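You operate a simulated robot arm through the tools that you are given. There is no shell and no other tool.

The job below is to be done with a simulated robot arm. You get a single attempt, and the scene is never put back.

JOB
Loosen both arm knobs about a quarter turn and fold both safety arms in.

It is judged by the outcome, as a careful person would: the job done as asked, and still so three seconds after it is handed in. It fails if anything else is knocked over, pushed out of place, dropped, spilled or broken. Flat cloth is picked up by pressing the open fingertips on it (5 to 10 N) and closing them slowly along it; thin cloth reads only 2 to 8 mm in the jaws.

ROBOT AND FRAMES
A 6-joint arm with a two-finger gripper, fixed in place. Base frame: the origin is at the foot of the arm, x ahead of it, y to its left, z up. Readings come in mm, degrees, newtons and seconds.
Its first joint turns from -166.0 to 166.0 degrees. Payload 3.43 kg.
Tool frame: the origin (TCP) lies between the finger pads and is the grasp point; the fingertips stand 20 mm ahead of it; z points along the fingers, y is the line along which they close. The gripper opens to 190 mm. The gripper's body begins 248 mm behind the TCP.
Orientation is that of the tool frame in the base frame, as a unit quaternion [x, y, z, w]. With the fingers straight down and closing along the base's y, the tool's x points along the base's -x, its y along +y and its z along -z.

CONTROLS
- The arm moves only by the tool apply_moves. Its arguments are lists of equal length, an entry for each row: "offset": the shift along the tool's x, y, z in mm, a list of three; "dr": the turn, a rotation vector about the tool's x, y, z in degrees, a list of three. In form: {"offset": [[tx, ty, tz], ...], "dr": [[ax, ay, az], ...]}. A call has 1 to 20 rows; each row is the pose to reach, as a shift and turn from the pose commanded when the call began, along the tool's axes at that moment. "claw" is the gripper command, from -1 (shut) to 1 (fully open), values between in proportion, set as the call begins (left out, the last holds). Rows are played at 5 a second. More than 50 mm and 8.6 degrees between two rows, or a gripper value outside its range, and nothing of the call is played. Where a pose cannot be reached the arm comes as near as it can. A force on the tool above 90 N (or 10 N above the force at the start of the call, whichever is more), or a blocked arm, ends the call early, and 0.2 s more pass. Each finger travels about 45 mm/s and halts on what it meets, pressing with about 44 N; the grip force reading is that of the motor and also rises with nothing between the fingers. The clock runs only during rows and for 0.2 s after the last one: add rows that repeat a pose to give the fingers time. The reply holds the time, the measured pose of the TCP, the force on the tool along the base axes, the opening and the grip force, in the units named above and with some noise, with the torque about the TCP (base axes, N m) and any sound that the robot's microphone picked up, and new pictures: "show" is both (left out), scene, wrist or none.
- Cameras (640 x 400 px; columns grow to the right, rows downward): "scene" is fixed at [399.1, 499.6, 1280.1]; the picture's right is [-0.36, -0.93, 0.00], its down [-0.61, 0.23, -0.76] and it looks along [0.71, -0.27, -0.65] (base axes); focal length 321 px, centre (320, 200). "wrist" rides on the gripper at [70, -8, -288] in the tool frame; the picture's right is [0.12, 0.99, 0.00], its down [-0.96, 0.12, -0.25] and it looks along [-0.25, 0.03, 0.97] (tool axes); focal length 261 px, centre (320, 200). There is no depth. A picture from a camera that has moved, and an enlarged one, comes with that camera's place and axes in the base frame and with its lens.
- slide_trunk(by): slides the trunk up (or, below 0, down) by that many mm; the arm rides with it, the base frame stays. It gives what a move gives, with no picture.
- inspect(camera, box): a new picture of the part [left, top, right, bottom] of that camera's present view, enlarged. No time passes.
- hand_in(): hands the job in; it is judged then, once.

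Places have to be worked out from the pictures, the camera data and where the tool is seen. Open the gripper and draw the arm clear of the work before you hand the job in, unless the task says otherwise.

The tools are called after "Request:" as a command line: name --argument value ..., lists and objects as JSON in quotes. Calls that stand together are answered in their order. apply_moves: Moves the arm, as the interface text tells. Its arguments: {"type":"object","properties":{"offset":{"type":"array"},"dr":{"type":"array"},"claw":{"type":"number"},"show":{"type":"string","enum":["both","scene","wrist","none"]}},"required":["offset","dr"]} The other tools are called the same way: slide_trunk (by) slides the trunk up or down; inspect (camera, box) takes an enlarged picture of a part of a camera's view; hand_in () hands the job in.

At the start:

```text
clock: 0.0
position: [841.0, 130.3, 930.2]
ee_rot: [0.001, 1.0, -0.001, 0.0]
ft_force: [-0.4, -0.7, 0.0]
moment: [-0.03, -0.01, 0.01]
finger_gap: 190.1
grip_force: 0.1
trunk travel left (down, up): [-175.0, 65.0]
```

scene: 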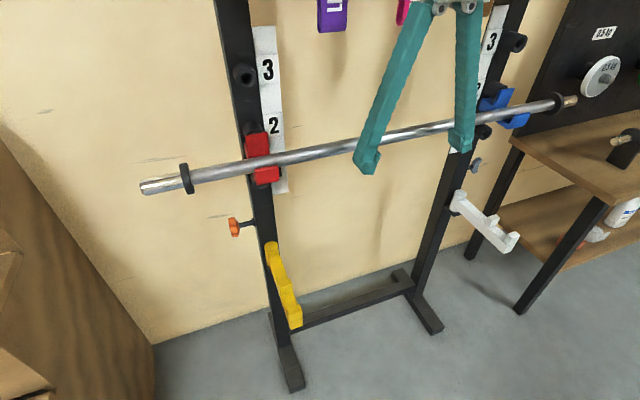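
wrist: 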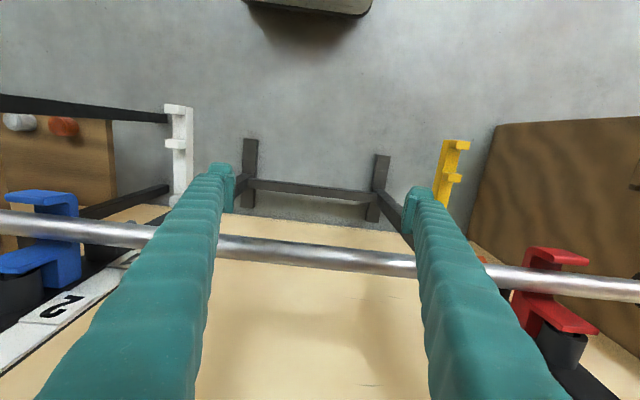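

I'll begin by looking closer at the two safety arms and their knobs before moving anything.

Request:
inspect --camera "scene" --box '[210, 190, 340, 340]'

Request:
inspect --camera "scene" --box '[420, 130, 540, 260]'

Request:
inspect --camera "wrist" --box '[0, 80, 320, 280]'

Request:
inspect --camera "wrist" --box '[320, 100, 640, 300]'

Request:
inspect --camera "scene" --box '[120, 0, 440, 200]'

Request:
inspect --camera "scene" --box '[380, 0, 640, 170]'

```text
2.67 times, centred on (275, 265) of scene
camera zoom: at [399.1, 499.6, 1280.1], right [-0.36, -0.93, 0.0], down [-0.61, 0.23, -0.76], along [0.71, -0.27, -0.65], focal length 856 px, centre (440, 27)
```

zoom: 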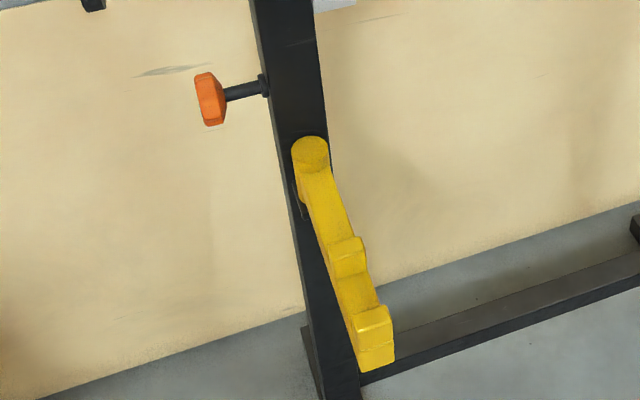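

```text
3.08 times, centred on (480, 195) of scene
camera zoom: at [399.1, 499.6, 1280.1], right [-0.36, -0.93, 0.0], down [-0.61, 0.23, -0.76], along [0.71, -0.27, -0.65], focal length 988 px, centre (-172, 215)
```

zoom: 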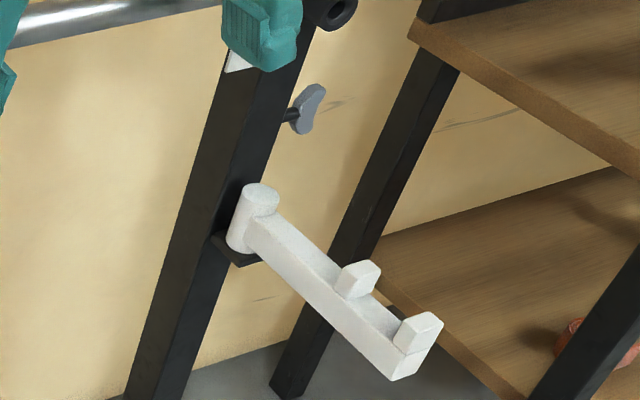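

```text
2.00 times, centred on (160, 180) of wrist
camera zoom: at [770.4, 122.1, 1216.6], right [-0.12, 0.99, 0.0], down [0.96, 0.12, 0.25], along [0.25, 0.03, -0.97], focal length 521 px, centre (640, 240)
```

zoom: 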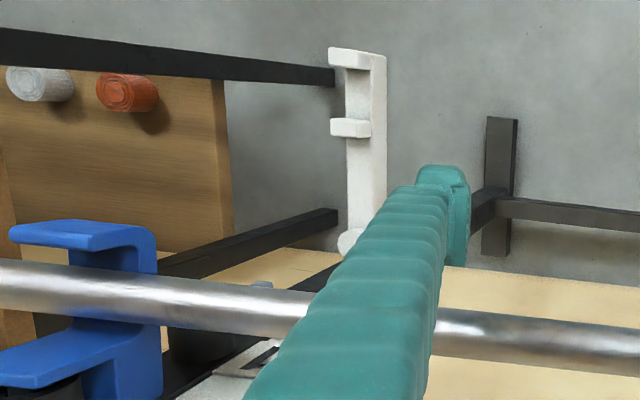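

```text
2.00 times, centred on (480, 200) of wrist
camera zoom: at [770.4, 122.1, 1216.6], right [-0.12, 0.99, 0.0], down [0.96, 0.12, 0.25], along [0.25, 0.03, -0.97], focal length 521 px, centre (0, 200)
```

zoom: 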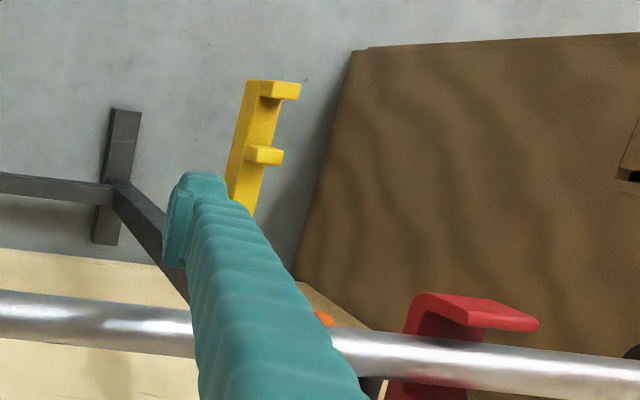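

```text
2.00 times, centred on (280, 100) of scene
camera zoom: at [399.1, 499.6, 1280.1], right [-0.36, -0.93, 0.0], down [-0.61, 0.23, -0.76], along [0.71, -0.27, -0.65], focal length 642 px, centre (400, 400)
```

zoom: 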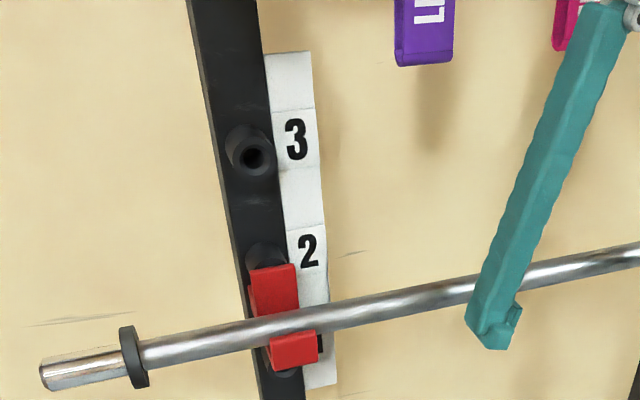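

```text
2.35 times, centred on (510, 85) of scene
camera zoom: at [399.1, 499.6, 1280.1], right [-0.36, -0.93, 0.0], down [-0.61, 0.23, -0.76], along [0.71, -0.27, -0.65], focal length 756 px, centre (-127, 471)
```

zoom: 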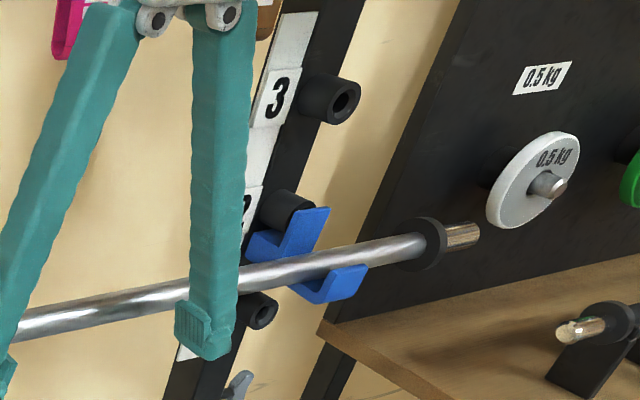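

The bar sits around x≈895, z≈949, just ahead of the fingers. The arms (tips about [757,423,634] and [760,-183,636]) hinge on vertical pins near x≈955, and the knobs are outboard of the posts near [988,497,718] and [988,-245,718]. I'll back away from the bar first and pitch the tool forward.

Request:
apply_moves --offset '[[40, 0, 0], [80, 0, 0], [120, 0, 0], [160, 0, 0], [200, 0, 0], [200, 0, 0], [200, 0, 0], [200, 0, 0], [200, 0, 0], [200, 0, 0], [200, 0, 0], [200, 0, 0], [200, 0, 0], [200, 0, 0], [200, 0, 0], [200, 0, 0]]' --dr '[[0, 0, 0], [0, 0, 0], [0, 0, 0], [0, 0, 0], [0, 0, 0], [0, -8.2, 0], [0, -16.4, 0], [0, -24.6, 0], [0, -32.8, 0], [0, -41, 0], [0, -49.2, 0], [0, -57.4, 0], [0, -65.6, 0], [0, -73.8, 0], [0, -82, 0], [0, -90, 0]]' --claw -1

```text
clock: 3.6
position: [750.4, 265.8, 1081.7]
ee_rot: [0.047, 0.697, 0.02, 0.715]
ft_force: [-1.0, -1.4, 0.7]
moment: [-0.04, 0.24, 0.26]
finger_gap: 0.0
grip_force: 34.4
out of reach, approached as far as the arm can: row 12, 13, 14, 15, 16
trunk travel left (down, up): [-175.0, 65.0]
stopped in row 16: the arm was blocked; the commanded pose is now the measured one
camera wrist: at [464.3, 274.6, 1003.0], right [0.04, 1.0, -0.02], down [-0.27, 0.03, 0.96], along [0.96, -0.03, 0.27], focal length 261 px, centre (320, 200)
```

scene: 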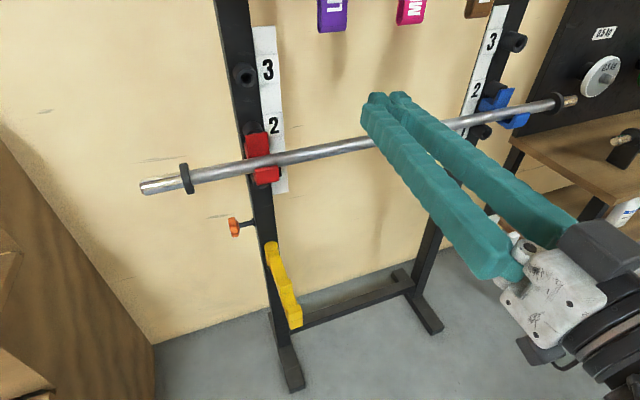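
wrist: 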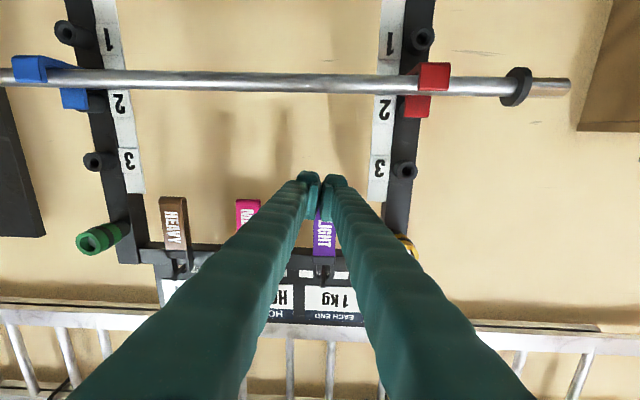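

The tool now points at the rack (horizontal), and the fingers are closed. I'll move down and out to the left while rolling 90° so the wrist camera can look at the orange knob's outer face.

Request:
apply_moves --offset '[[30, 23, 2], [60, 46, 4], [91, 69, 6], [121, 91, 8], [151, 114, 10], [181, 137, 12], [211, 160, 14], [241, 183, 16], [272, 206, 20], [302, 228, 30], [332, 251, 40], [362, 274, 50]]' --dr '[[0, 0, 7], [0, 0, 14], [0, 0, 21], [0, 0, 28], [0, 0, 35], [0, 0, 42], [0, 0, 49], [0, 0, 56], [0, 0, 63], [0, 0, 70], [0, 0, 77], [0, 0, 84.6]]'

```text
clock: 6.2
position: [969.8, 673.0, 998.7]
ee_rot: [0.543, 0.665, 0.268, 0.438]
ft_force: [-1.5, -0.3, -0.1]
moment: [-0.07, 0.03, -0.06]
finger_gap: 0.0
grip_force: 34.4
out of reach, approached as far as the arm can: row 2, 3, 4, 5, 6, 7, 8, 9, 10, 11, 12
trunk travel left (down, up): [-175.0, 65.0]
camera wrist: at [713.1, 771.4, 1107.6], right [0.48, 0.38, 0.79], down [-0.13, -0.86, 0.49], along [0.87, -0.34, -0.36], focal length 261 px, centre (320, 200)
```

scene: 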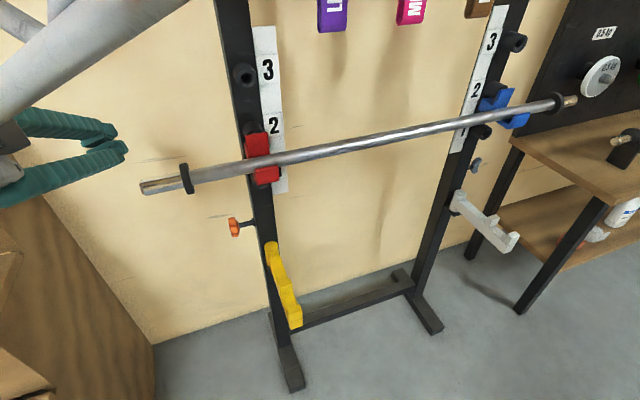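
wrist: 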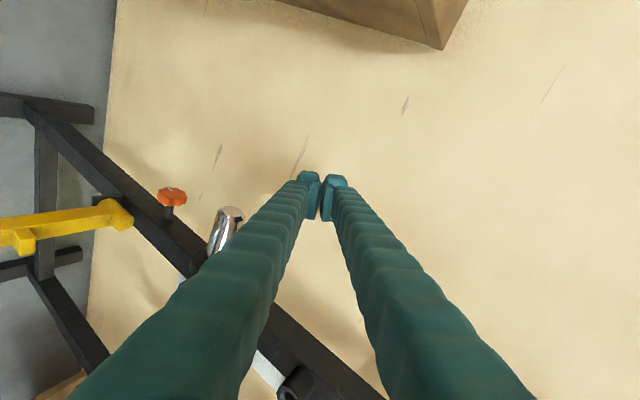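

That ended well away from the commanded pose (arm limits), but clear of everything, and gives a useful view of the orange knob. Let me zoom in on it.

Request:
inspect --camera "wrist" --box '[120, 150, 240, 225]'

Request:
inspect --camera "wrist" --box '[0, 130, 240, 280]'

Request:
inspect --camera "scene" --box '[210, 200, 290, 250]'

Request:
inspect --camera "scene" --box '[440, 140, 520, 190]'

```text
5.33 times, centred on (180, 188) of wrist
camera zoom: at [713.1, 771.4, 1107.6], right [0.48, 0.38, 0.79], down [-0.13, -0.86, 0.49], along [0.87, -0.34, -0.36], focal length 1390 px, centre (1067, 267)
```

zoom: 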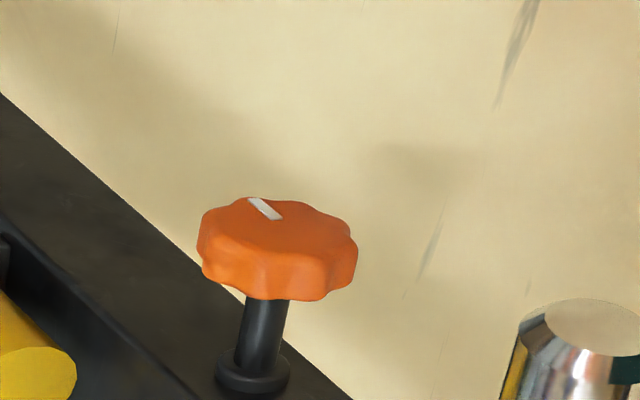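

```text
2.67 times, centred on (120, 205) of wrist
camera zoom: at [713.1, 771.4, 1107.6], right [0.48, 0.38, 0.79], down [-0.13, -0.86, 0.49], along [0.87, -0.34, -0.36], focal length 695 px, centre (853, 187)
```

zoom: 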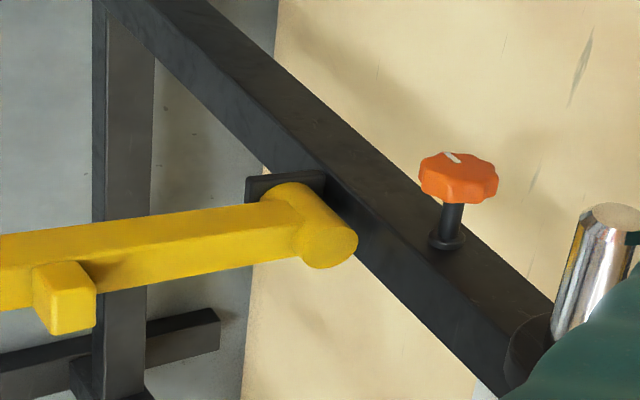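

```text
8.00 times, centred on (250, 225) of scene
camera zoom: at [399.1, 499.6, 1280.1], right [-0.36, -0.93, 0.0], down [-0.61, 0.23, -0.76], along [0.71, -0.27, -0.65], focal length 2569 px, centre (880, 0)
```

zoom: 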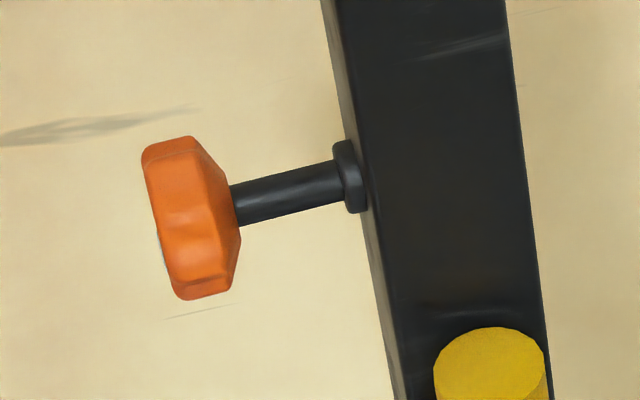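

```text
8.00 times, centred on (480, 165) of scene
camera zoom: at [399.1, 499.6, 1280.1], right [-0.36, -0.93, 0.0], down [-0.61, 0.23, -0.76], along [0.71, -0.27, -0.65], focal length 2569 px, centre (-960, 480)
```

zoom: 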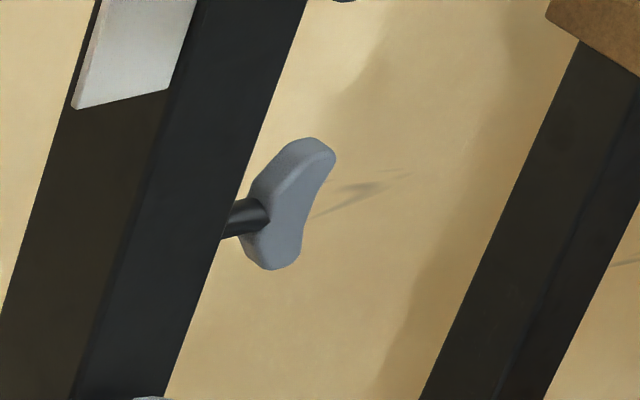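

The orange knob is a star knob with a white index mark, about 46 mm across, around [1012,497,700]. The knob on the other side is a grey wing. I'll pull back straight along the tool to clear the bar end, then square up the orientation (pitched 25° down, jaws closing vertically).

Request:
apply_moves --offset '[[0, 0, -50], [0, 0, -100], [0, 0, -150], [0, 0, -200], [-12, -37, -189], [-24, -73, -177], [-37, -110, -166], [-49, -147, -155], [-61, -183, -143], [-73, -220, -132]]' --dr '[[0, 0, 0], [0, 0, 0], [0, 0, 0], [0, 0, 0], [-0.7, 1.05, 2.6], [-1.45, 2.1, 5.3], [-2.2, 3.15, 7.9], [-2.9, 4.2, 10.5], [-3.6, 5.25, 13.2], [-4.35, 6.31, 15.8]]'

```text
clock: 8.4
position: [830.6, 558.8, 1037.6]
ee_rot: [0.597, 0.673, 0.296, 0.32]
ft_force: [-0.7, 0.8, -1.3]
moment: [-0.14, -0.12, -0.23]
finger_gap: 0.0
grip_force: 34.6
out of reach, approached as far as the arm can: row 5, 6, 7, 8, 9, 10
trunk travel left (down, up): [-175.0, 65.0]
camera wrist: at [593.5, 622.5, 1204.4], right [0.6, 0.23, 0.77], down [-0.05, -0.95, 0.32], along [0.8, -0.23, -0.56], focal length 261 px, centre (320, 200)
```

scene: 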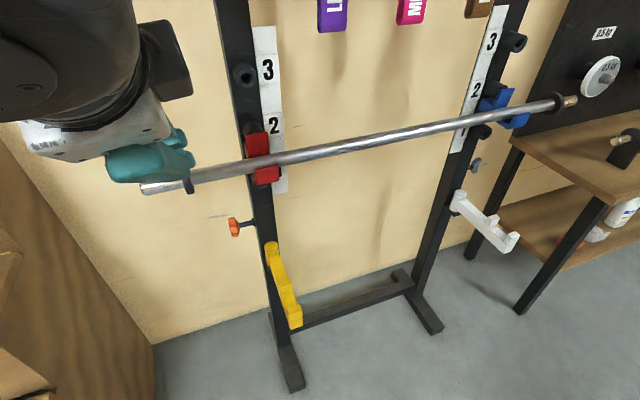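
wrist: 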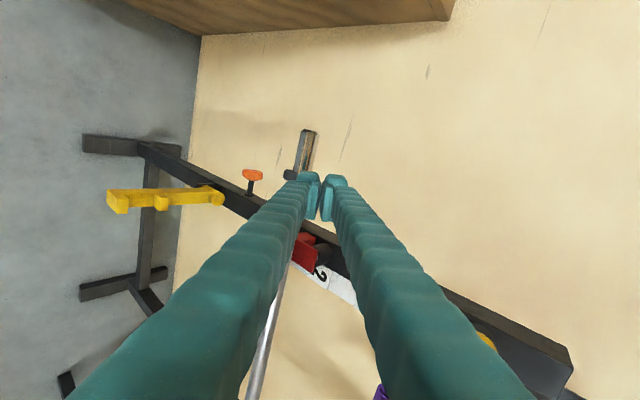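

Poses close in to the base with a flat pitch seem unreachable. I'll bring the arm back to the middle, un-roll the tool, and then explore reach under the bar between the posts, where space is free.

Request:
apply_moves --offset '[[-33, -8, -1], [-67, -16, -1], [-100, -23, -2], [-134, -31, -2], [-167, -39, -3], [-200, -46, -4], [-234, -54, -4], [-267, -62, -5], [-301, -70, -5], [-334, -78, -6], [-368, -85, -7], [-401, -93, -7]]' --dr '[[0, 0, -7.5], [0, 0, -15], [0, 0, -22.5], [0, 0, -30], [0, 0, -37.5], [0, 0, -45], [0, 0, -52.5], [0, 0, -60], [0, 0, -67.5], [0, 0, -75], [0, 0, -82.5], [0, 0, -90]]'

```text
clock: 11.0
position: [799.1, 150.6, 1003.1]
ee_rot: [-0.055, 0.898, -0.018, 0.436]
ft_force: [-0.4, 0.5, -0.5]
moment: [-0.06, 0.01, -0.08]
finger_gap: 0.0
grip_force: 34.0
trunk travel left (down, up): [-175.0, 65.0]
camera wrist: at [530.5, 129.3, 1127.2], right [-0.15, 0.97, -0.17], down [0.39, 0.22, 0.9], along [0.91, 0.07, -0.41], focal length 261 px, centre (320, 200)
```

scene: 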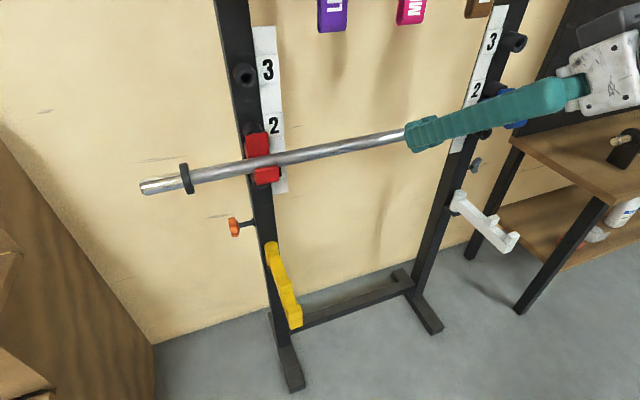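
wrist: 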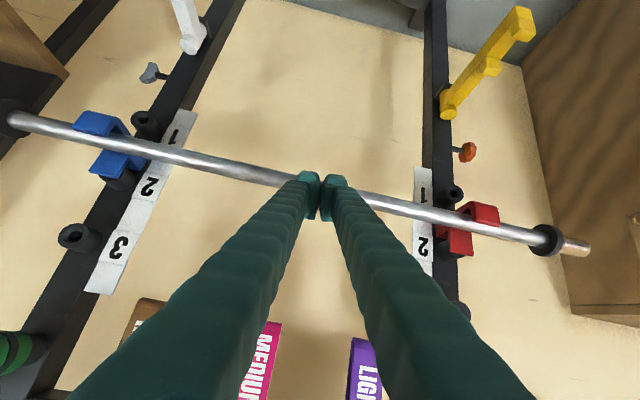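

Fully reachable here. Let me look at both knobs and pivots from this view before going lower.

Request:
inspect --camera "wrist" --box '[110, 0, 270, 100]'

Request:
inspect --camera "wrist" --box '[400, 90, 560, 190]'

Request:
apply_moves --offset '[[23, -3, -31], [47, -5, -62], [70, -5, -93], [109, -5, -124], [148, -5, -93], [187, -5, -62], [226, -5, -62]]' --dr '[[0, 0, 0], [0, 0, 0], [0, 0, 0], [0, 0, 0], [0, 0, 0], [0, 0, 0], [0, 0, 0]]'

```text
4.00 times, centred on (190, 50) of wrist
camera zoom: at [530.5, 129.3, 1127.2], right [-0.15, 0.97, -0.17], down [0.39, 0.22, 0.9], along [0.91, 0.07, -0.41], focal length 1043 px, centre (840, 800)
```

zoom: 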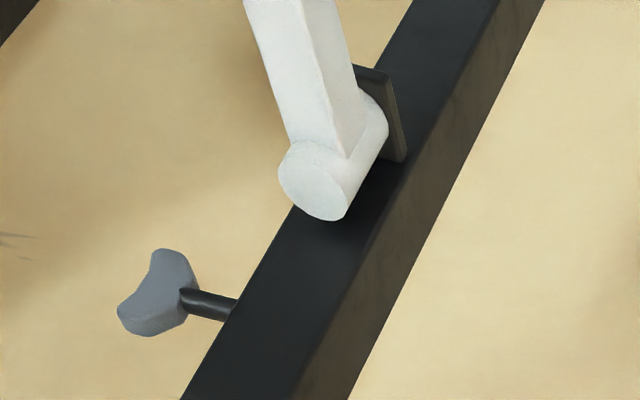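

```text
4.00 times, centred on (480, 140) of wrist
camera zoom: at [530.5, 129.3, 1127.2], right [-0.15, 0.97, -0.17], down [0.39, 0.22, 0.9], along [0.91, 0.07, -0.41], focal length 1043 px, centre (-320, 440)
```

zoom: 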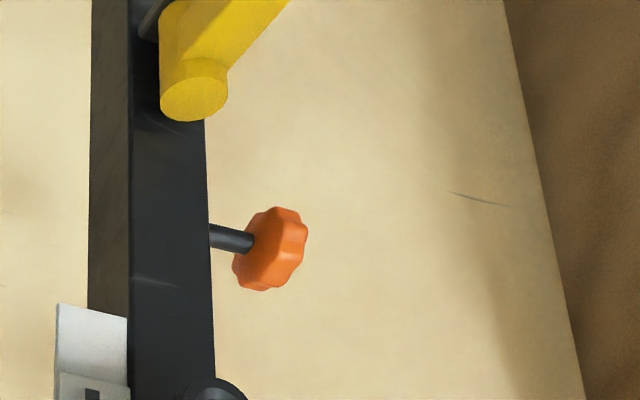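

```text
clock: 12.6
position: [649.6, 133.2, 920.0]
ee_rot: [-0.053, 0.9, -0.018, 0.433]
ft_force: [0.2, 1.1, -0.1]
moment: [0.02, -0.02, 0.02]
finger_gap: 0.1
grip_force: 34.7
out of reach, approached as far as the arm can: row 6, 7
trunk travel left (down, up): [-175.0, 65.0]
camera wrist: at [382.1, 112.2, 1043.9], right [-0.15, 0.97, -0.17], down [0.39, 0.22, 0.89], along [0.91, 0.07, -0.41], focal length 261 px, centre (320, 200)
```

scene: 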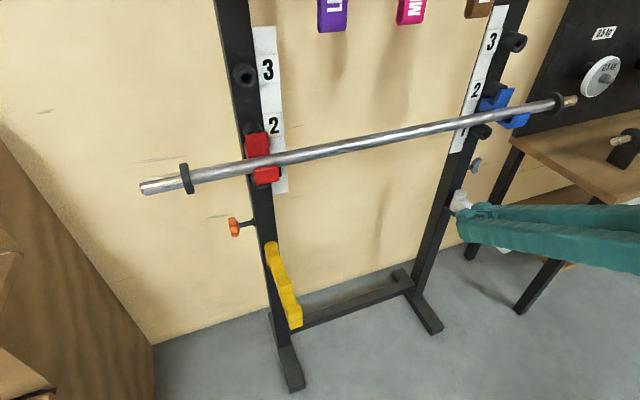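
wrist: 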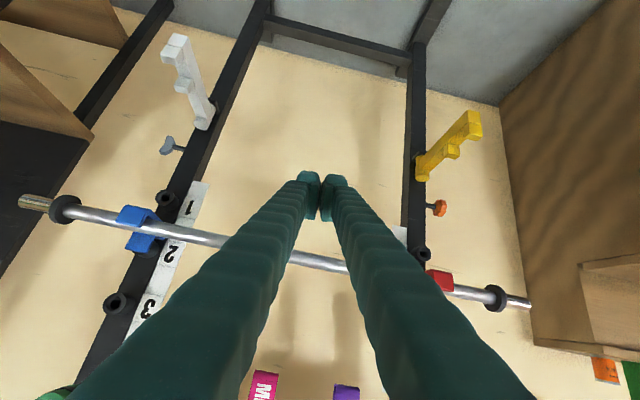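

The limit shows up when the wrist is too near the base, so I'll go forward under the bar along the tool axis, where it is free space between the posts.

Request:
apply_moves --offset '[[0, 0, 45], [0, 0, 90], [0, 0, 135], [0, 0, 180], [0, 0, 225], [0, 0, 270]]' --dr '[[0, 0, 0], [0, 0, 0], [0, 0, 0], [0, 0, 0], [0, 0, 0], [0, 0, 0]]' --show "scene"

```text
clock: 14.0
position: [859.5, 136.1, 749.3]
ee_rot: [-0.053, 0.897, -0.018, 0.438]
ft_force: [-0.3, -0.1, 1.1]
moment: [-0.02, 0.08, 0.07]
finger_gap: 0.0
grip_force: 33.7
trunk travel left (down, up): [-175.0, 65.0]
```

scene: 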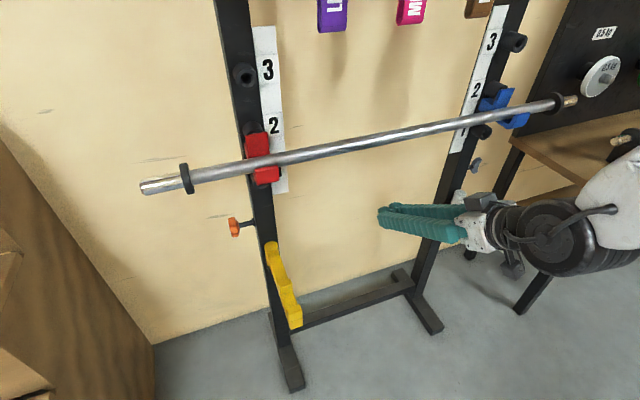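

Reachable. Now I'll test flattening the pitch to horizontal while moving a little further forward.

Request:
apply_moves --offset '[[-9, -1, 11], [-17, -2, 22], [-26, -4, 33], [-34, -5, 44], [-43, -6, 55]]' --dr '[[0, -7.5, 0], [0, -15, 0], [0, -22.5, 0], [0, -30, 0], [0, -37.5, 0]]' --show "scene"

```text
clock: 15.2
position: [928.9, 164.4, 774.2]
ee_rot: [-0.074, 0.715, -0.046, 0.694]
ft_force: [0.0, -0.3, 1.1]
moment: [-0.02, 0.25, 0.03]
finger_gap: 0.0
grip_force: 34.2
out of reach, approached as far as the arm can: row 2, 3, 4, 5
trunk travel left (down, up): [-175.0, 65.0]
```

scene: 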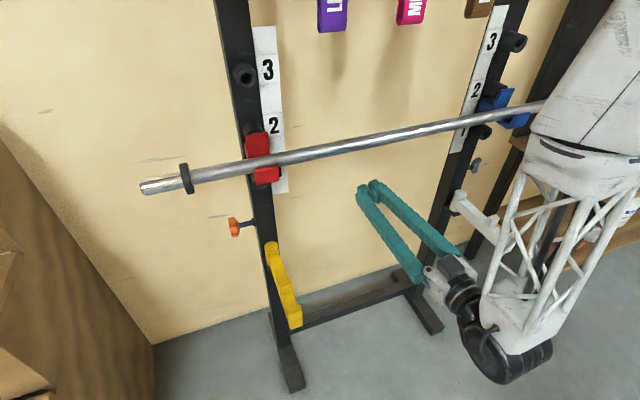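

Nearly achieved horizontal; the lattice forearm hangs down from a high elbow, so lowering the trunk should help. The tool is in free space between the posts, so I'll slide the trunk down.

Request:
slide_trunk --by -100

Request:
slide_trunk --by -75

Request:
inspect --camera "scene" --box '[0, 0, 640, 400]'

```text
clock: 16.5
position: [929.4, 163.5, 672.0]
ee_rot: [-0.074, 0.716, -0.046, 0.693]
ft_force: [0.3, -0.3, -0.1]
moment: [0.02, -0.02, -0.01]
finger_gap: 0.0
grip_force: 34.6
trunk travel left (down, up): [-75.0, 165.0]
```

```text
clock: 17.6
position: [929.3, 163.7, 597.2]
ee_rot: [-0.074, 0.716, -0.046, 0.693]
ft_force: [-0.8, -1.1, -0.2]
moment: [0.04, -0.05, -0.01]
finger_gap: 0.0
grip_force: 34.4
trunk travel left (down, up): [0.0, 240.0]
```

```text
1.00 times, centred on (320, 200) of scene (not enlarged: the box is as wide or as high as the picture)
camera zoom: at [399.1, 499.6, 1280.1], right [-0.36, -0.93, 0.0], down [-0.61, 0.23, -0.76], along [0.71, -0.27, -0.65], focal length 321 px, centre (320, 200)
```

zoom: 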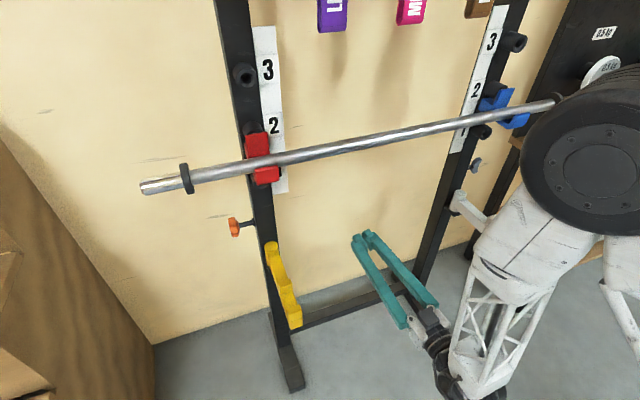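

The trunk is fully lowered and the arm is clear. Next I test raising to z≈705 and rolling so the jaws close vertically (camera outboard for the orange side), still in the free space between the posts.

Request:
apply_moves --offset '[[-36, -6, -11], [-72, -12, -23], [-108, -17, -34], [-108, -17, -34], [-108, -17, -34], [-108, -17, -34], [-108, -17, -34], [-108, -17, -34], [-108, -17, -34], [-108, -17, -34], [-108, -17, -34], [-108, -17, -34], [-108, -17, -34]]' --dr '[[0, 0, 7.7], [0, 0, 15.4], [0, 0, 23.1], [0, 0, 30.8], [0, 0, 38.5], [0, 0, 46.2], [0, 0, 53.9], [0, 0, 61.6], [0, 0, 69.3], [0, 0, 77], [0, 0, 84.7], [0, 0, 92.4], [0, 0, 99.8]]'

```text
clock: 20.4
position: [895.0, 140.2, 755.7]
ee_rot: [-0.026, 0.748, -0.009, 0.663]
ft_force: [0.3, -0.1, -0.9]
moment: [0.03, -0.02, 0.0]
finger_gap: 0.1
grip_force: 34.6
out of reach, approached as far as the arm can: row 1, 2, 3, 4, 5, 6, 7, 8, 9, 10, 11, 12, 13
trunk travel left (down, up): [0.0, 240.0]
camera wrist: at [601.2, 121.1, 721.6], right [-0.04, 0.99, -0.17], down [-0.13, 0.16, 0.98], along [0.99, 0.06, 0.12], focal length 261 px, centre (320, 200)
```

scene: 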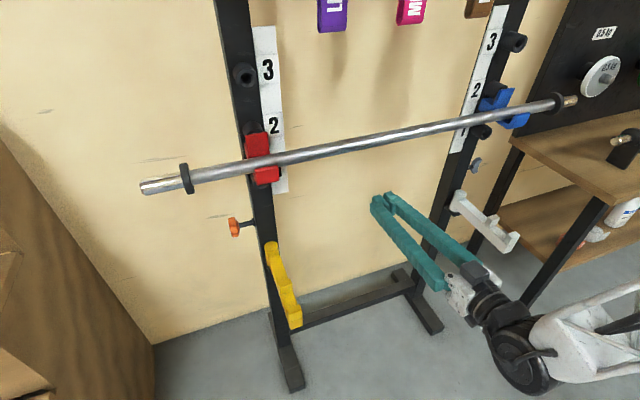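
wrist: 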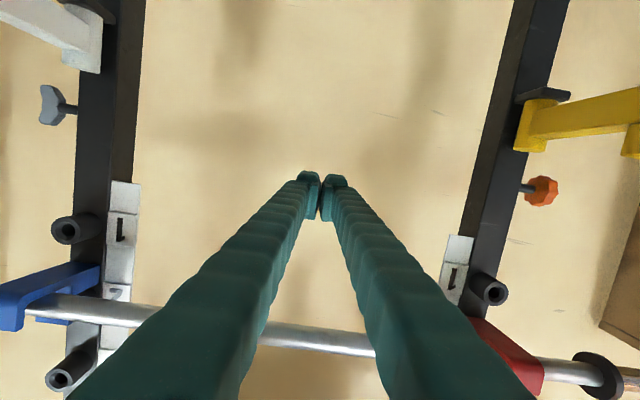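

Positive roll is blocked by a joint limit right away. I'll test rolling the other way in place.

Request:
apply_moves --offset '[[0, 0, 0], [0, 0, 0], [0, 0, 0], [0, 0, 0], [0, 0, 0], [0, 0, 0], [0, 0, 0], [0, 0, 0], [0, 0, 0], [0, 0, 0], [0, 0, 0]]' --dr '[[0, 0, -7.9], [0, 0, -15.8], [0, 0, -23.7], [0, 0, -31.6], [0, 0, -39.5], [0, 0, -47.4], [0, 0, -55.3], [0, 0, -63.2], [0, 0, -71.1], [0, 0, -79], [0, 0, -87]]'

```text
clock: 22.9
position: [896.1, 140.1, 752.5]
ee_rot: [0.535, -0.524, 0.464, -0.473]
ft_force: [0.1, -0.3, 0.0]
moment: [-0.02, 0.02, 0.01]
finger_gap: 0.0
grip_force: 33.9
trunk travel left (down, up): [0.0, 240.0]
camera wrist: at [614.0, 63.7, 795.8], right [-0.12, -0.12, -0.99], down [-0.28, 0.96, -0.08], along [0.95, 0.27, -0.15], focal length 261 px, centre (320, 200)
```

scene: 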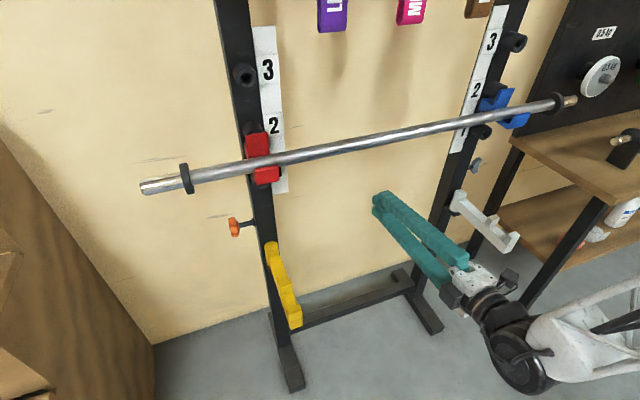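
wrist: 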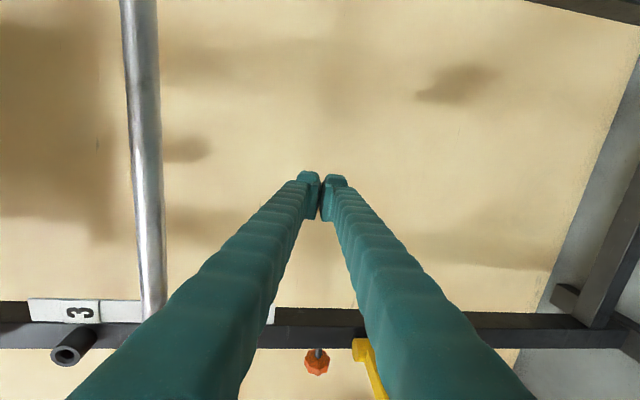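

Rolling this way works fully (camera now on the -y side, jaws closing vertically) – ideal for the grey wing knob. From the scene view the wing is vertical, about 55 mm tip-to-tip, near [1014,-245,700]. I'll cross over the white arm at z≈745 to the outside of the right post and look.

Request:
apply_moves --offset '[[43, 1, -4], [86, 3, -9], [129, 4, -13], [172, 6, -17], [215, 7, -22], [258, 8, -26], [301, 10, -30], [344, 11, -34], [387, 13, -39], [430, 14, -43]]' --dr '[[0, 0, 0], [0, 0, 0], [0, 0, 0], [0, 0, 0], [0, 0, 0], [0, 0, 0], [0, 0, 0], [0, 0, 0], [0, 0, 0], [0, 0, 0]]'

```text
clock: 25.1
position: [886.1, -106.0, 768.8]
ee_rot: [-0.478, 0.595, -0.519, 0.385]
ft_force: [-0.9, -1.0, 0.2]
moment: [0.01, 0.07, -0.02]
finger_gap: 0.0
grip_force: 34.3
out of reach, approached as far as the arm can: row 1, 2, 3, 4, 5, 6, 7, 8, 9, 10
trunk travel left (down, up): [0.0, 240.0]
camera wrist: at [595.4, -103.6, 825.7], right [-0.19, -0.11, -0.97], down [-0.02, 0.99, -0.11], along [0.98, -0.01, -0.19], focal length 261 px, centre (320, 200)
```

scene: 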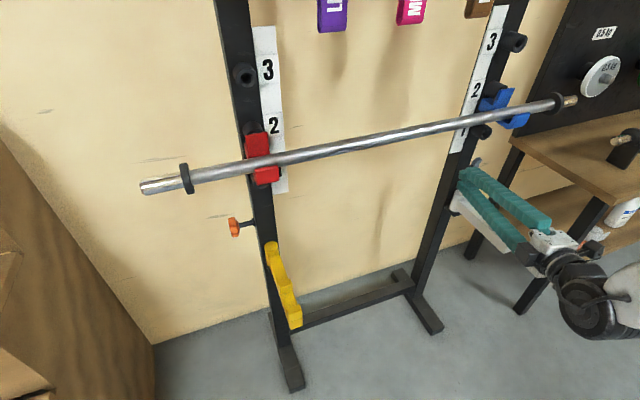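
wrist: 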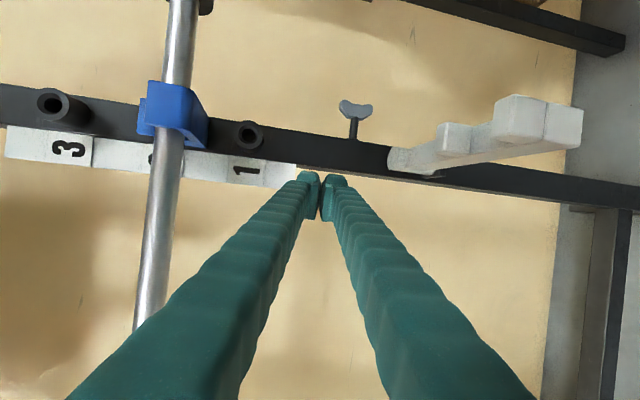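

The reading shows the tool must be yawed to the right of radial on this side; triangulating from this view puts the grey wing at about [1006,-264,702]. Let me zoom for its exact shape.

Request:
inspect --camera "wrist" --box '[310, 80, 430, 155]'

Request:
inspect --camera "scene" --box '[400, 130, 560, 260]'

```text
5.33 times, centred on (370, 118) of wrist
camera zoom: at [595.4, -103.6, 825.7], right [-0.19, -0.11, -0.97], down [-0.02, 0.99, -0.11], along [0.98, -0.01, -0.19], focal length 1390 px, centre (53, 640)
```

zoom: 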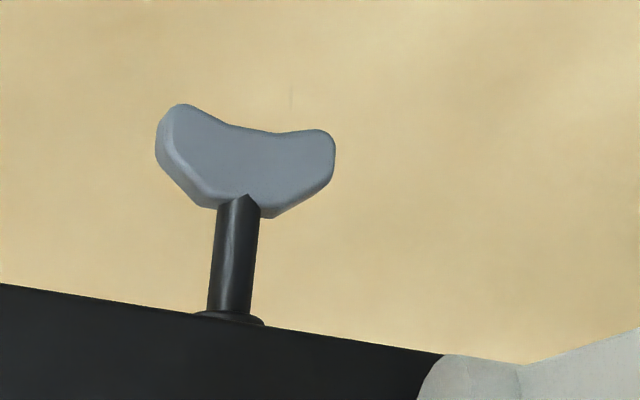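

```text
3.08 times, centred on (480, 195) of scene
camera zoom: at [399.1, 499.6, 1280.1], right [-0.36, -0.93, 0.0], down [-0.61, 0.23, -0.76], along [0.71, -0.27, -0.65], focal length 988 px, centre (-172, 215)
```

zoom: 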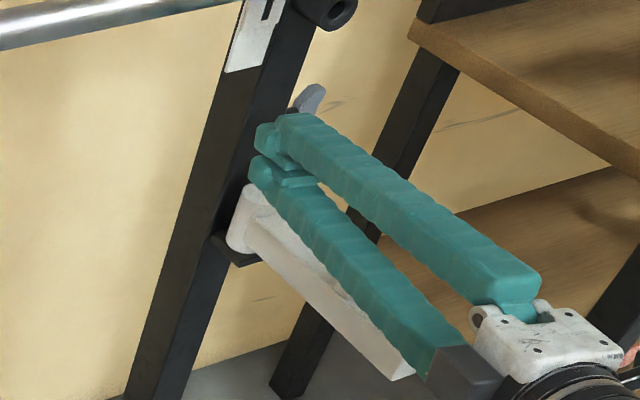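

The wing spans about 55 mm vertically, ears at y≈-248…-276, post's outer face at y≈-212. My plan: push its lower ear toward the wall with the closed fingertips (loosens, counter-clockwise from outside), then press the near ear down from above to finish a quarter turn. First, align the tool yaw -28°, pitch 30° down, above the white arm.

Request:
apply_moves --offset '[[28, 5, -7], [57, 10, -13], [85, 15, -20], [113, 20, -27]]' --dr '[[-5.2, 3.05, 1.7], [-10.35, 6.1, 3.35], [-15.5, 9.15, 5.0], [-20.7, 12.2, 6.7]]'

```text
clock: 26.1
position: [834.2, -204.5, 757.6]
ee_rot: [-0.446, 0.742, -0.429, 0.258]
ft_force: [-0.3, -0.2, -0.7]
moment: [0.0, -0.02, -0.02]
finger_gap: 0.0
grip_force: 34.2
trunk travel left (down, up): [0.0, 240.0]
camera wrist: at [583.6, -153.0, 908.8], right [-0.49, 0.13, -0.86], down [0.21, 0.98, 0.03], along [0.84, -0.17, -0.51], focal length 261 px, centre (320, 200)
```

scene: 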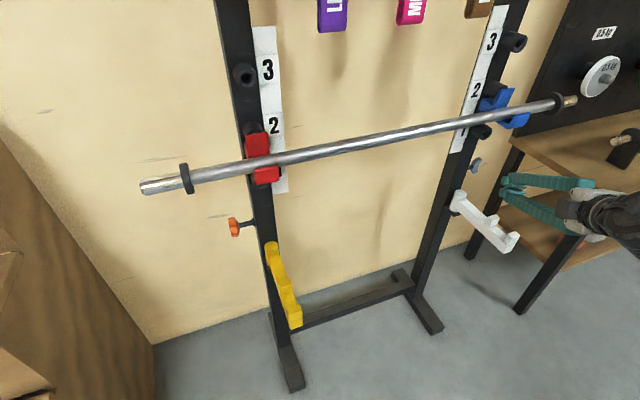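
wrist: 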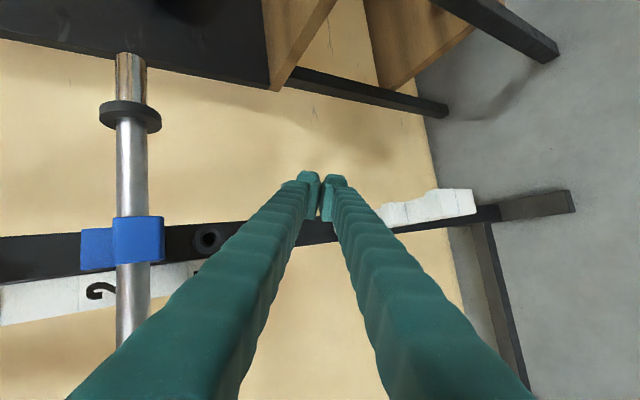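

Pose reached exactly. Now I advance along the tool axis to just short of the lower ear, stopping to check.

Request:
apply_moves --offset '[[1, 0, 40], [3, 0, 80], [4, 1, 120], [5, 1, 140]]' --dr '[[0, 0, 0], [0, 0, 0], [0, 0, 0], [0, 0, 0]]'

Request:
inspect --camera "scene" --box '[440, 130, 540, 200]'

Request:
inspect --camera "wrist" --box '[240, 130, 400, 230]'

```text
clock: 27.1
position: [936.5, -268.8, 685.6]
ee_rot: [-0.445, 0.742, -0.429, 0.258]
ft_force: [-0.5, 0.2, 0.2]
moment: [0.04, 0.05, -0.02]
finger_gap: 0.0
grip_force: 34.3
trunk travel left (down, up): [0.0, 240.0]
camera wrist: at [687.1, -215.9, 836.2], right [-0.49, 0.13, -0.86], down [0.21, 0.98, 0.03], along [0.84, -0.17, -0.51], focal length 261 px, centre (320, 200)
```

scene: 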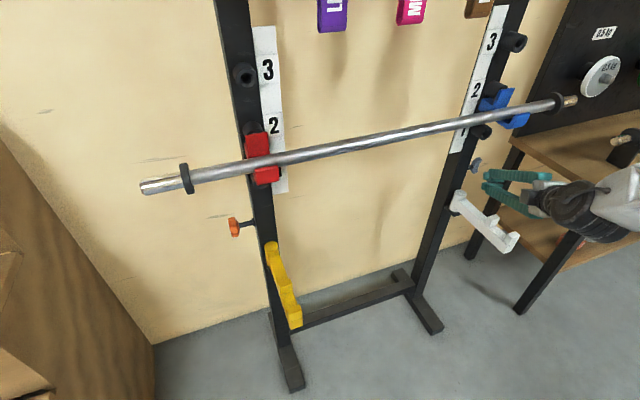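
wrist: 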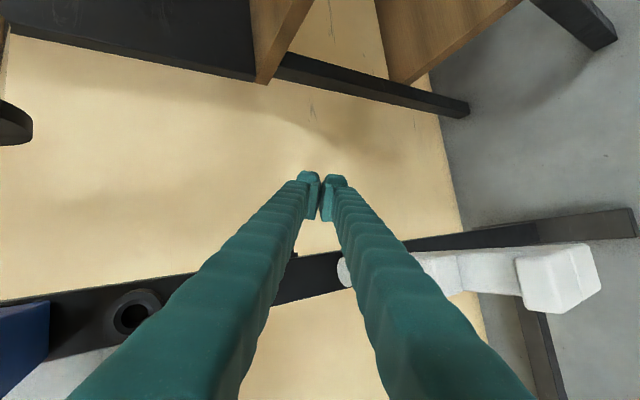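

```text
5.71 times, centred on (490, 165) of scene
camera zoom: at [399.1, 499.6, 1280.1], right [-0.36, -0.93, 0.0], down [-0.61, 0.23, -0.76], along [0.71, -0.27, -0.65], focal length 1835 px, centre (-651, 400)
```

zoom: 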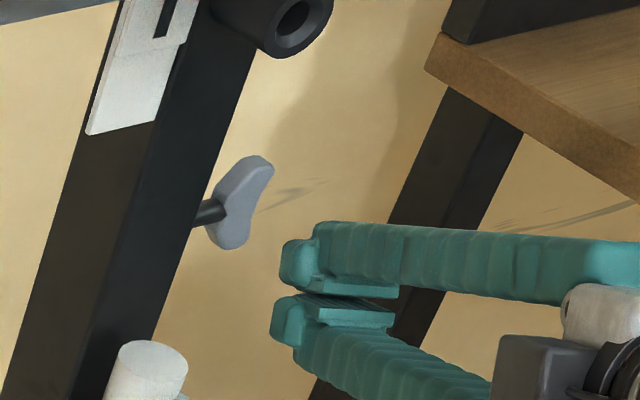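

```text
4.00 times, centred on (320, 180) of wrist
camera zoom: at [687.1, -215.9, 836.2], right [-0.49, 0.13, -0.86], down [0.21, 0.98, 0.03], along [0.84, -0.17, -0.51], focal length 1043 px, centre (320, 280)
```

zoom: 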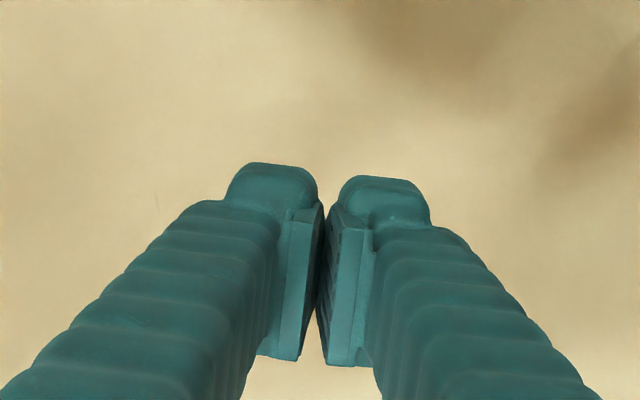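

The fingertip pods are thicker than expected (about ±28 mm together), so the top corner currently sits level with the knob centre. I'll lower 13 mm so it bears on the lower ear only, then push gently toward the wall.

Request:
apply_moves --offset '[[0, 5.6, 3.2], [0, 11.3, 6.5], [-7.0, 4.7, 18], [-9.4, 2.5, 21.8], [-11.3, 0.7, 24.9], [-13.1, -1.1, 27.9], [-15, -2.8, 31]]' --dr '[[0, 0, 0], [0, 0, 0], [0, 0, 0], [0, 0, 0], [0, 0, 0], [0, 0, 0], [0, 0, 0]]' --show "none"

Request:
inspect --camera "scene" --box '[440, 130, 540, 200]'

```text
clock: 28.6
position: [968.6, -265.9, 676.7]
ee_rot: [-0.445, 0.742, -0.429, 0.258]
ft_force: [-0.2, -0.9, -0.1]
moment: [0.01, 0.03, 0.0]
finger_gap: 0.0
grip_force: 34.4
trunk travel left (down, up): [0.0, 240.0]
```

```text
5.71 times, centred on (490, 165) of scene
camera zoom: at [399.1, 499.6, 1280.1], right [-0.36, -0.93, 0.0], down [-0.61, 0.23, -0.76], along [0.71, -0.27, -0.65], focal length 1835 px, centre (-651, 400)
```

zoom: 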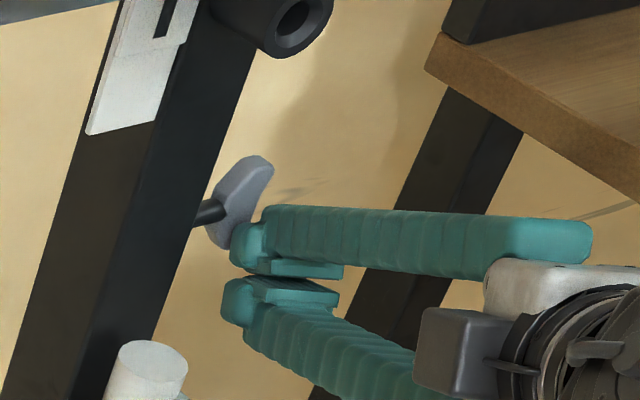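

No contact yet; the upper pod is right at the lower ear. I keep pushing in 3–4 mm steps.

Request:
apply_moves --offset '[[-1.9, -1.8, 3.1], [-3.8, -3.5, 6.1], [-5.6, -5.3, 9.2], [-5.6, -5.3, 9.2]]' --dr '[[0, 0, 0], [0, 0, 0], [0, 0, 0], [0, 0, 0]]' --show "wrist"

Request:
inspect --camera "scene" --box '[440, 130, 540, 200]'

```text
clock: 29.6
position: [979.5, -266.9, 670.5]
ee_rot: [-0.445, 0.745, -0.427, 0.255]
ft_force: [-28.9, 1.0, -34.6]
moment: [-0.16, 0.2, 0.17]
finger_gap: 0.0
grip_force: 34.4
trunk travel left (down, up): [0.0, 240.0]
camera wrist: at [730.6, -214.1, 823.6], right [-0.5, 0.13, -0.86], down [0.21, 0.98, 0.03], along [0.84, -0.17, -0.51], focal length 261 px, centre (320, 200)
```

wrist: 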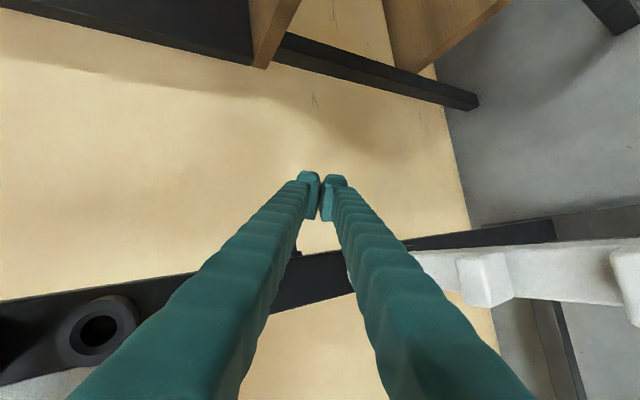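

```text
5.71 times, centred on (490, 165) of scene
camera zoom: at [399.1, 499.6, 1280.1], right [-0.36, -0.93, 0.0], down [-0.61, 0.23, -0.76], along [0.71, -0.27, -0.65], focal length 1835 px, centre (-651, 400)
```

zoom: 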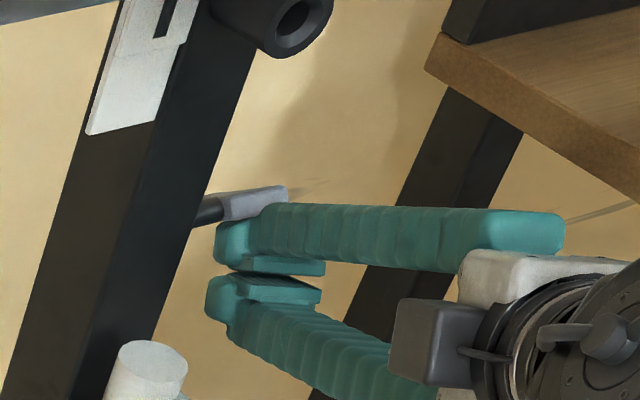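

The wing has turned: it now looks nearly edge-on, and the tip force rose to ~45 N as the finger bears on it. I'll ease down slightly and back off to see the actual angle.

Request:
apply_moves --offset '[[0, 4.3, 2.5], [4.7, 8.7, -5], [14, 17.5, -20], [28, 31, -43], [37, 40, -58]]' --dr '[[0, 0, 0], [0, 0, 0], [0, 0, 0], [0, 0, 0], [0, 0, 0]]' --show "wrist"

Request:
inspect --camera "scene" --box '[440, 130, 540, 200]'

```text
clock: 30.9
position: [901.4, -264.2, 669.9]
ee_rot: [-0.445, 0.742, -0.428, 0.258]
ft_force: [0.1, 0.4, -0.4]
moment: [-0.03, -0.03, 0.0]
finger_gap: 0.0
grip_force: 34.0
trunk travel left (down, up): [0.0, 240.0]
camera wrist: at [650.6, -211.5, 820.6], right [-0.49, 0.13, -0.86], down [0.21, 0.98, 0.03], along [0.84, -0.17, -0.51], focal length 261 px, centre (320, 200)
```

wrist: 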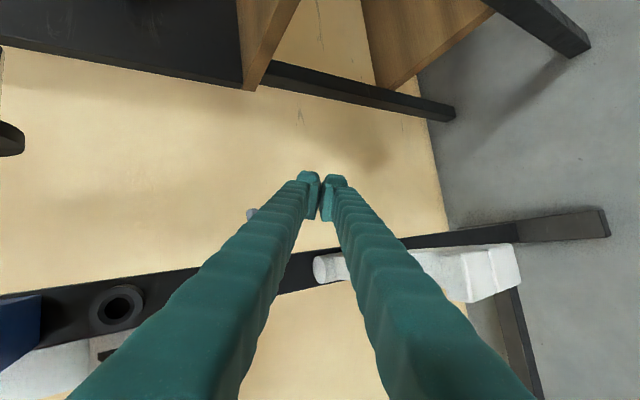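

```text
5.71 times, centred on (490, 165) of scene
camera zoom: at [399.1, 499.6, 1280.1], right [-0.36, -0.93, 0.0], down [-0.61, 0.23, -0.76], along [0.71, -0.27, -0.65], focal length 1835 px, centre (-651, 400)
```

zoom: 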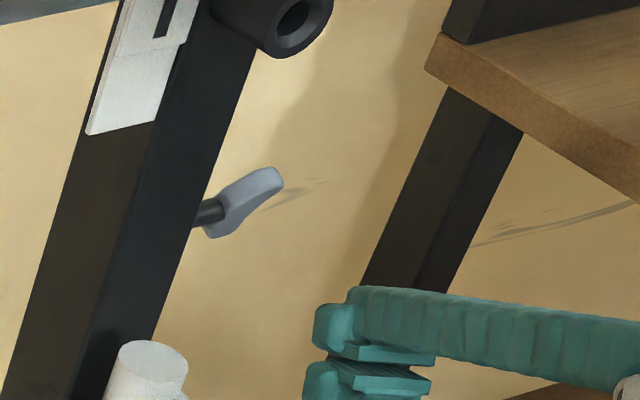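

The wing is now tilted in the loosening direction but less than it looked under load. Let me zoom tighter to measure.

Request:
inspect --camera "scene" --box '[456, 145, 504, 175]'

Request:
inspect --camera "wrist" --box '[200, 170, 360, 270]'

```text
13.33 times, centred on (480, 160) of scene
camera zoom: at [399.1, 499.6, 1280.1], right [-0.36, -0.93, 0.0], down [-0.61, 0.23, -0.76], along [0.71, -0.27, -0.65], focal length 4282 px, centre (-1813, 733)
```

zoom: 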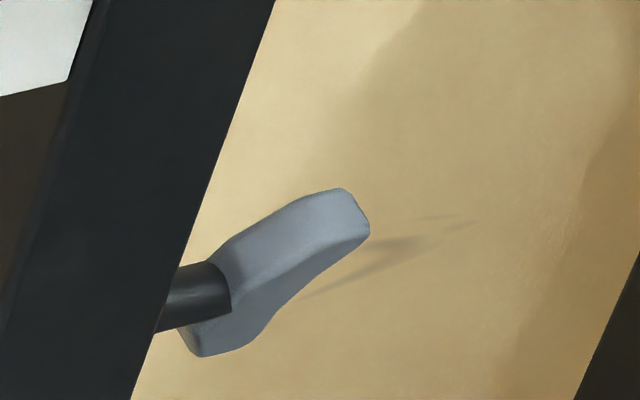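

```text
4.00 times, centred on (280, 220) of wrist
camera zoom: at [650.6, -211.5, 820.6], right [-0.49, 0.13, -0.86], down [0.21, 0.98, 0.03], along [0.84, -0.17, -0.51], focal length 1043 px, centre (480, 120)
```

zoom: 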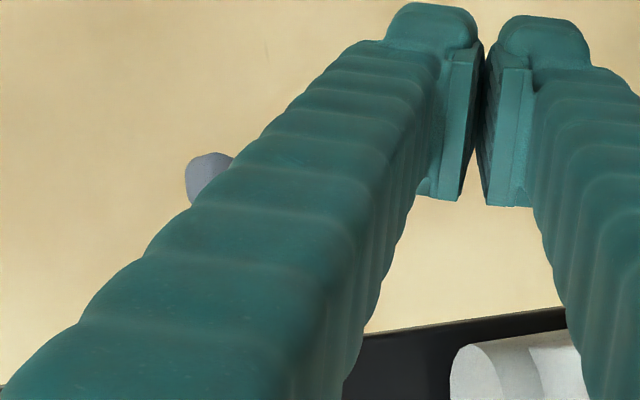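

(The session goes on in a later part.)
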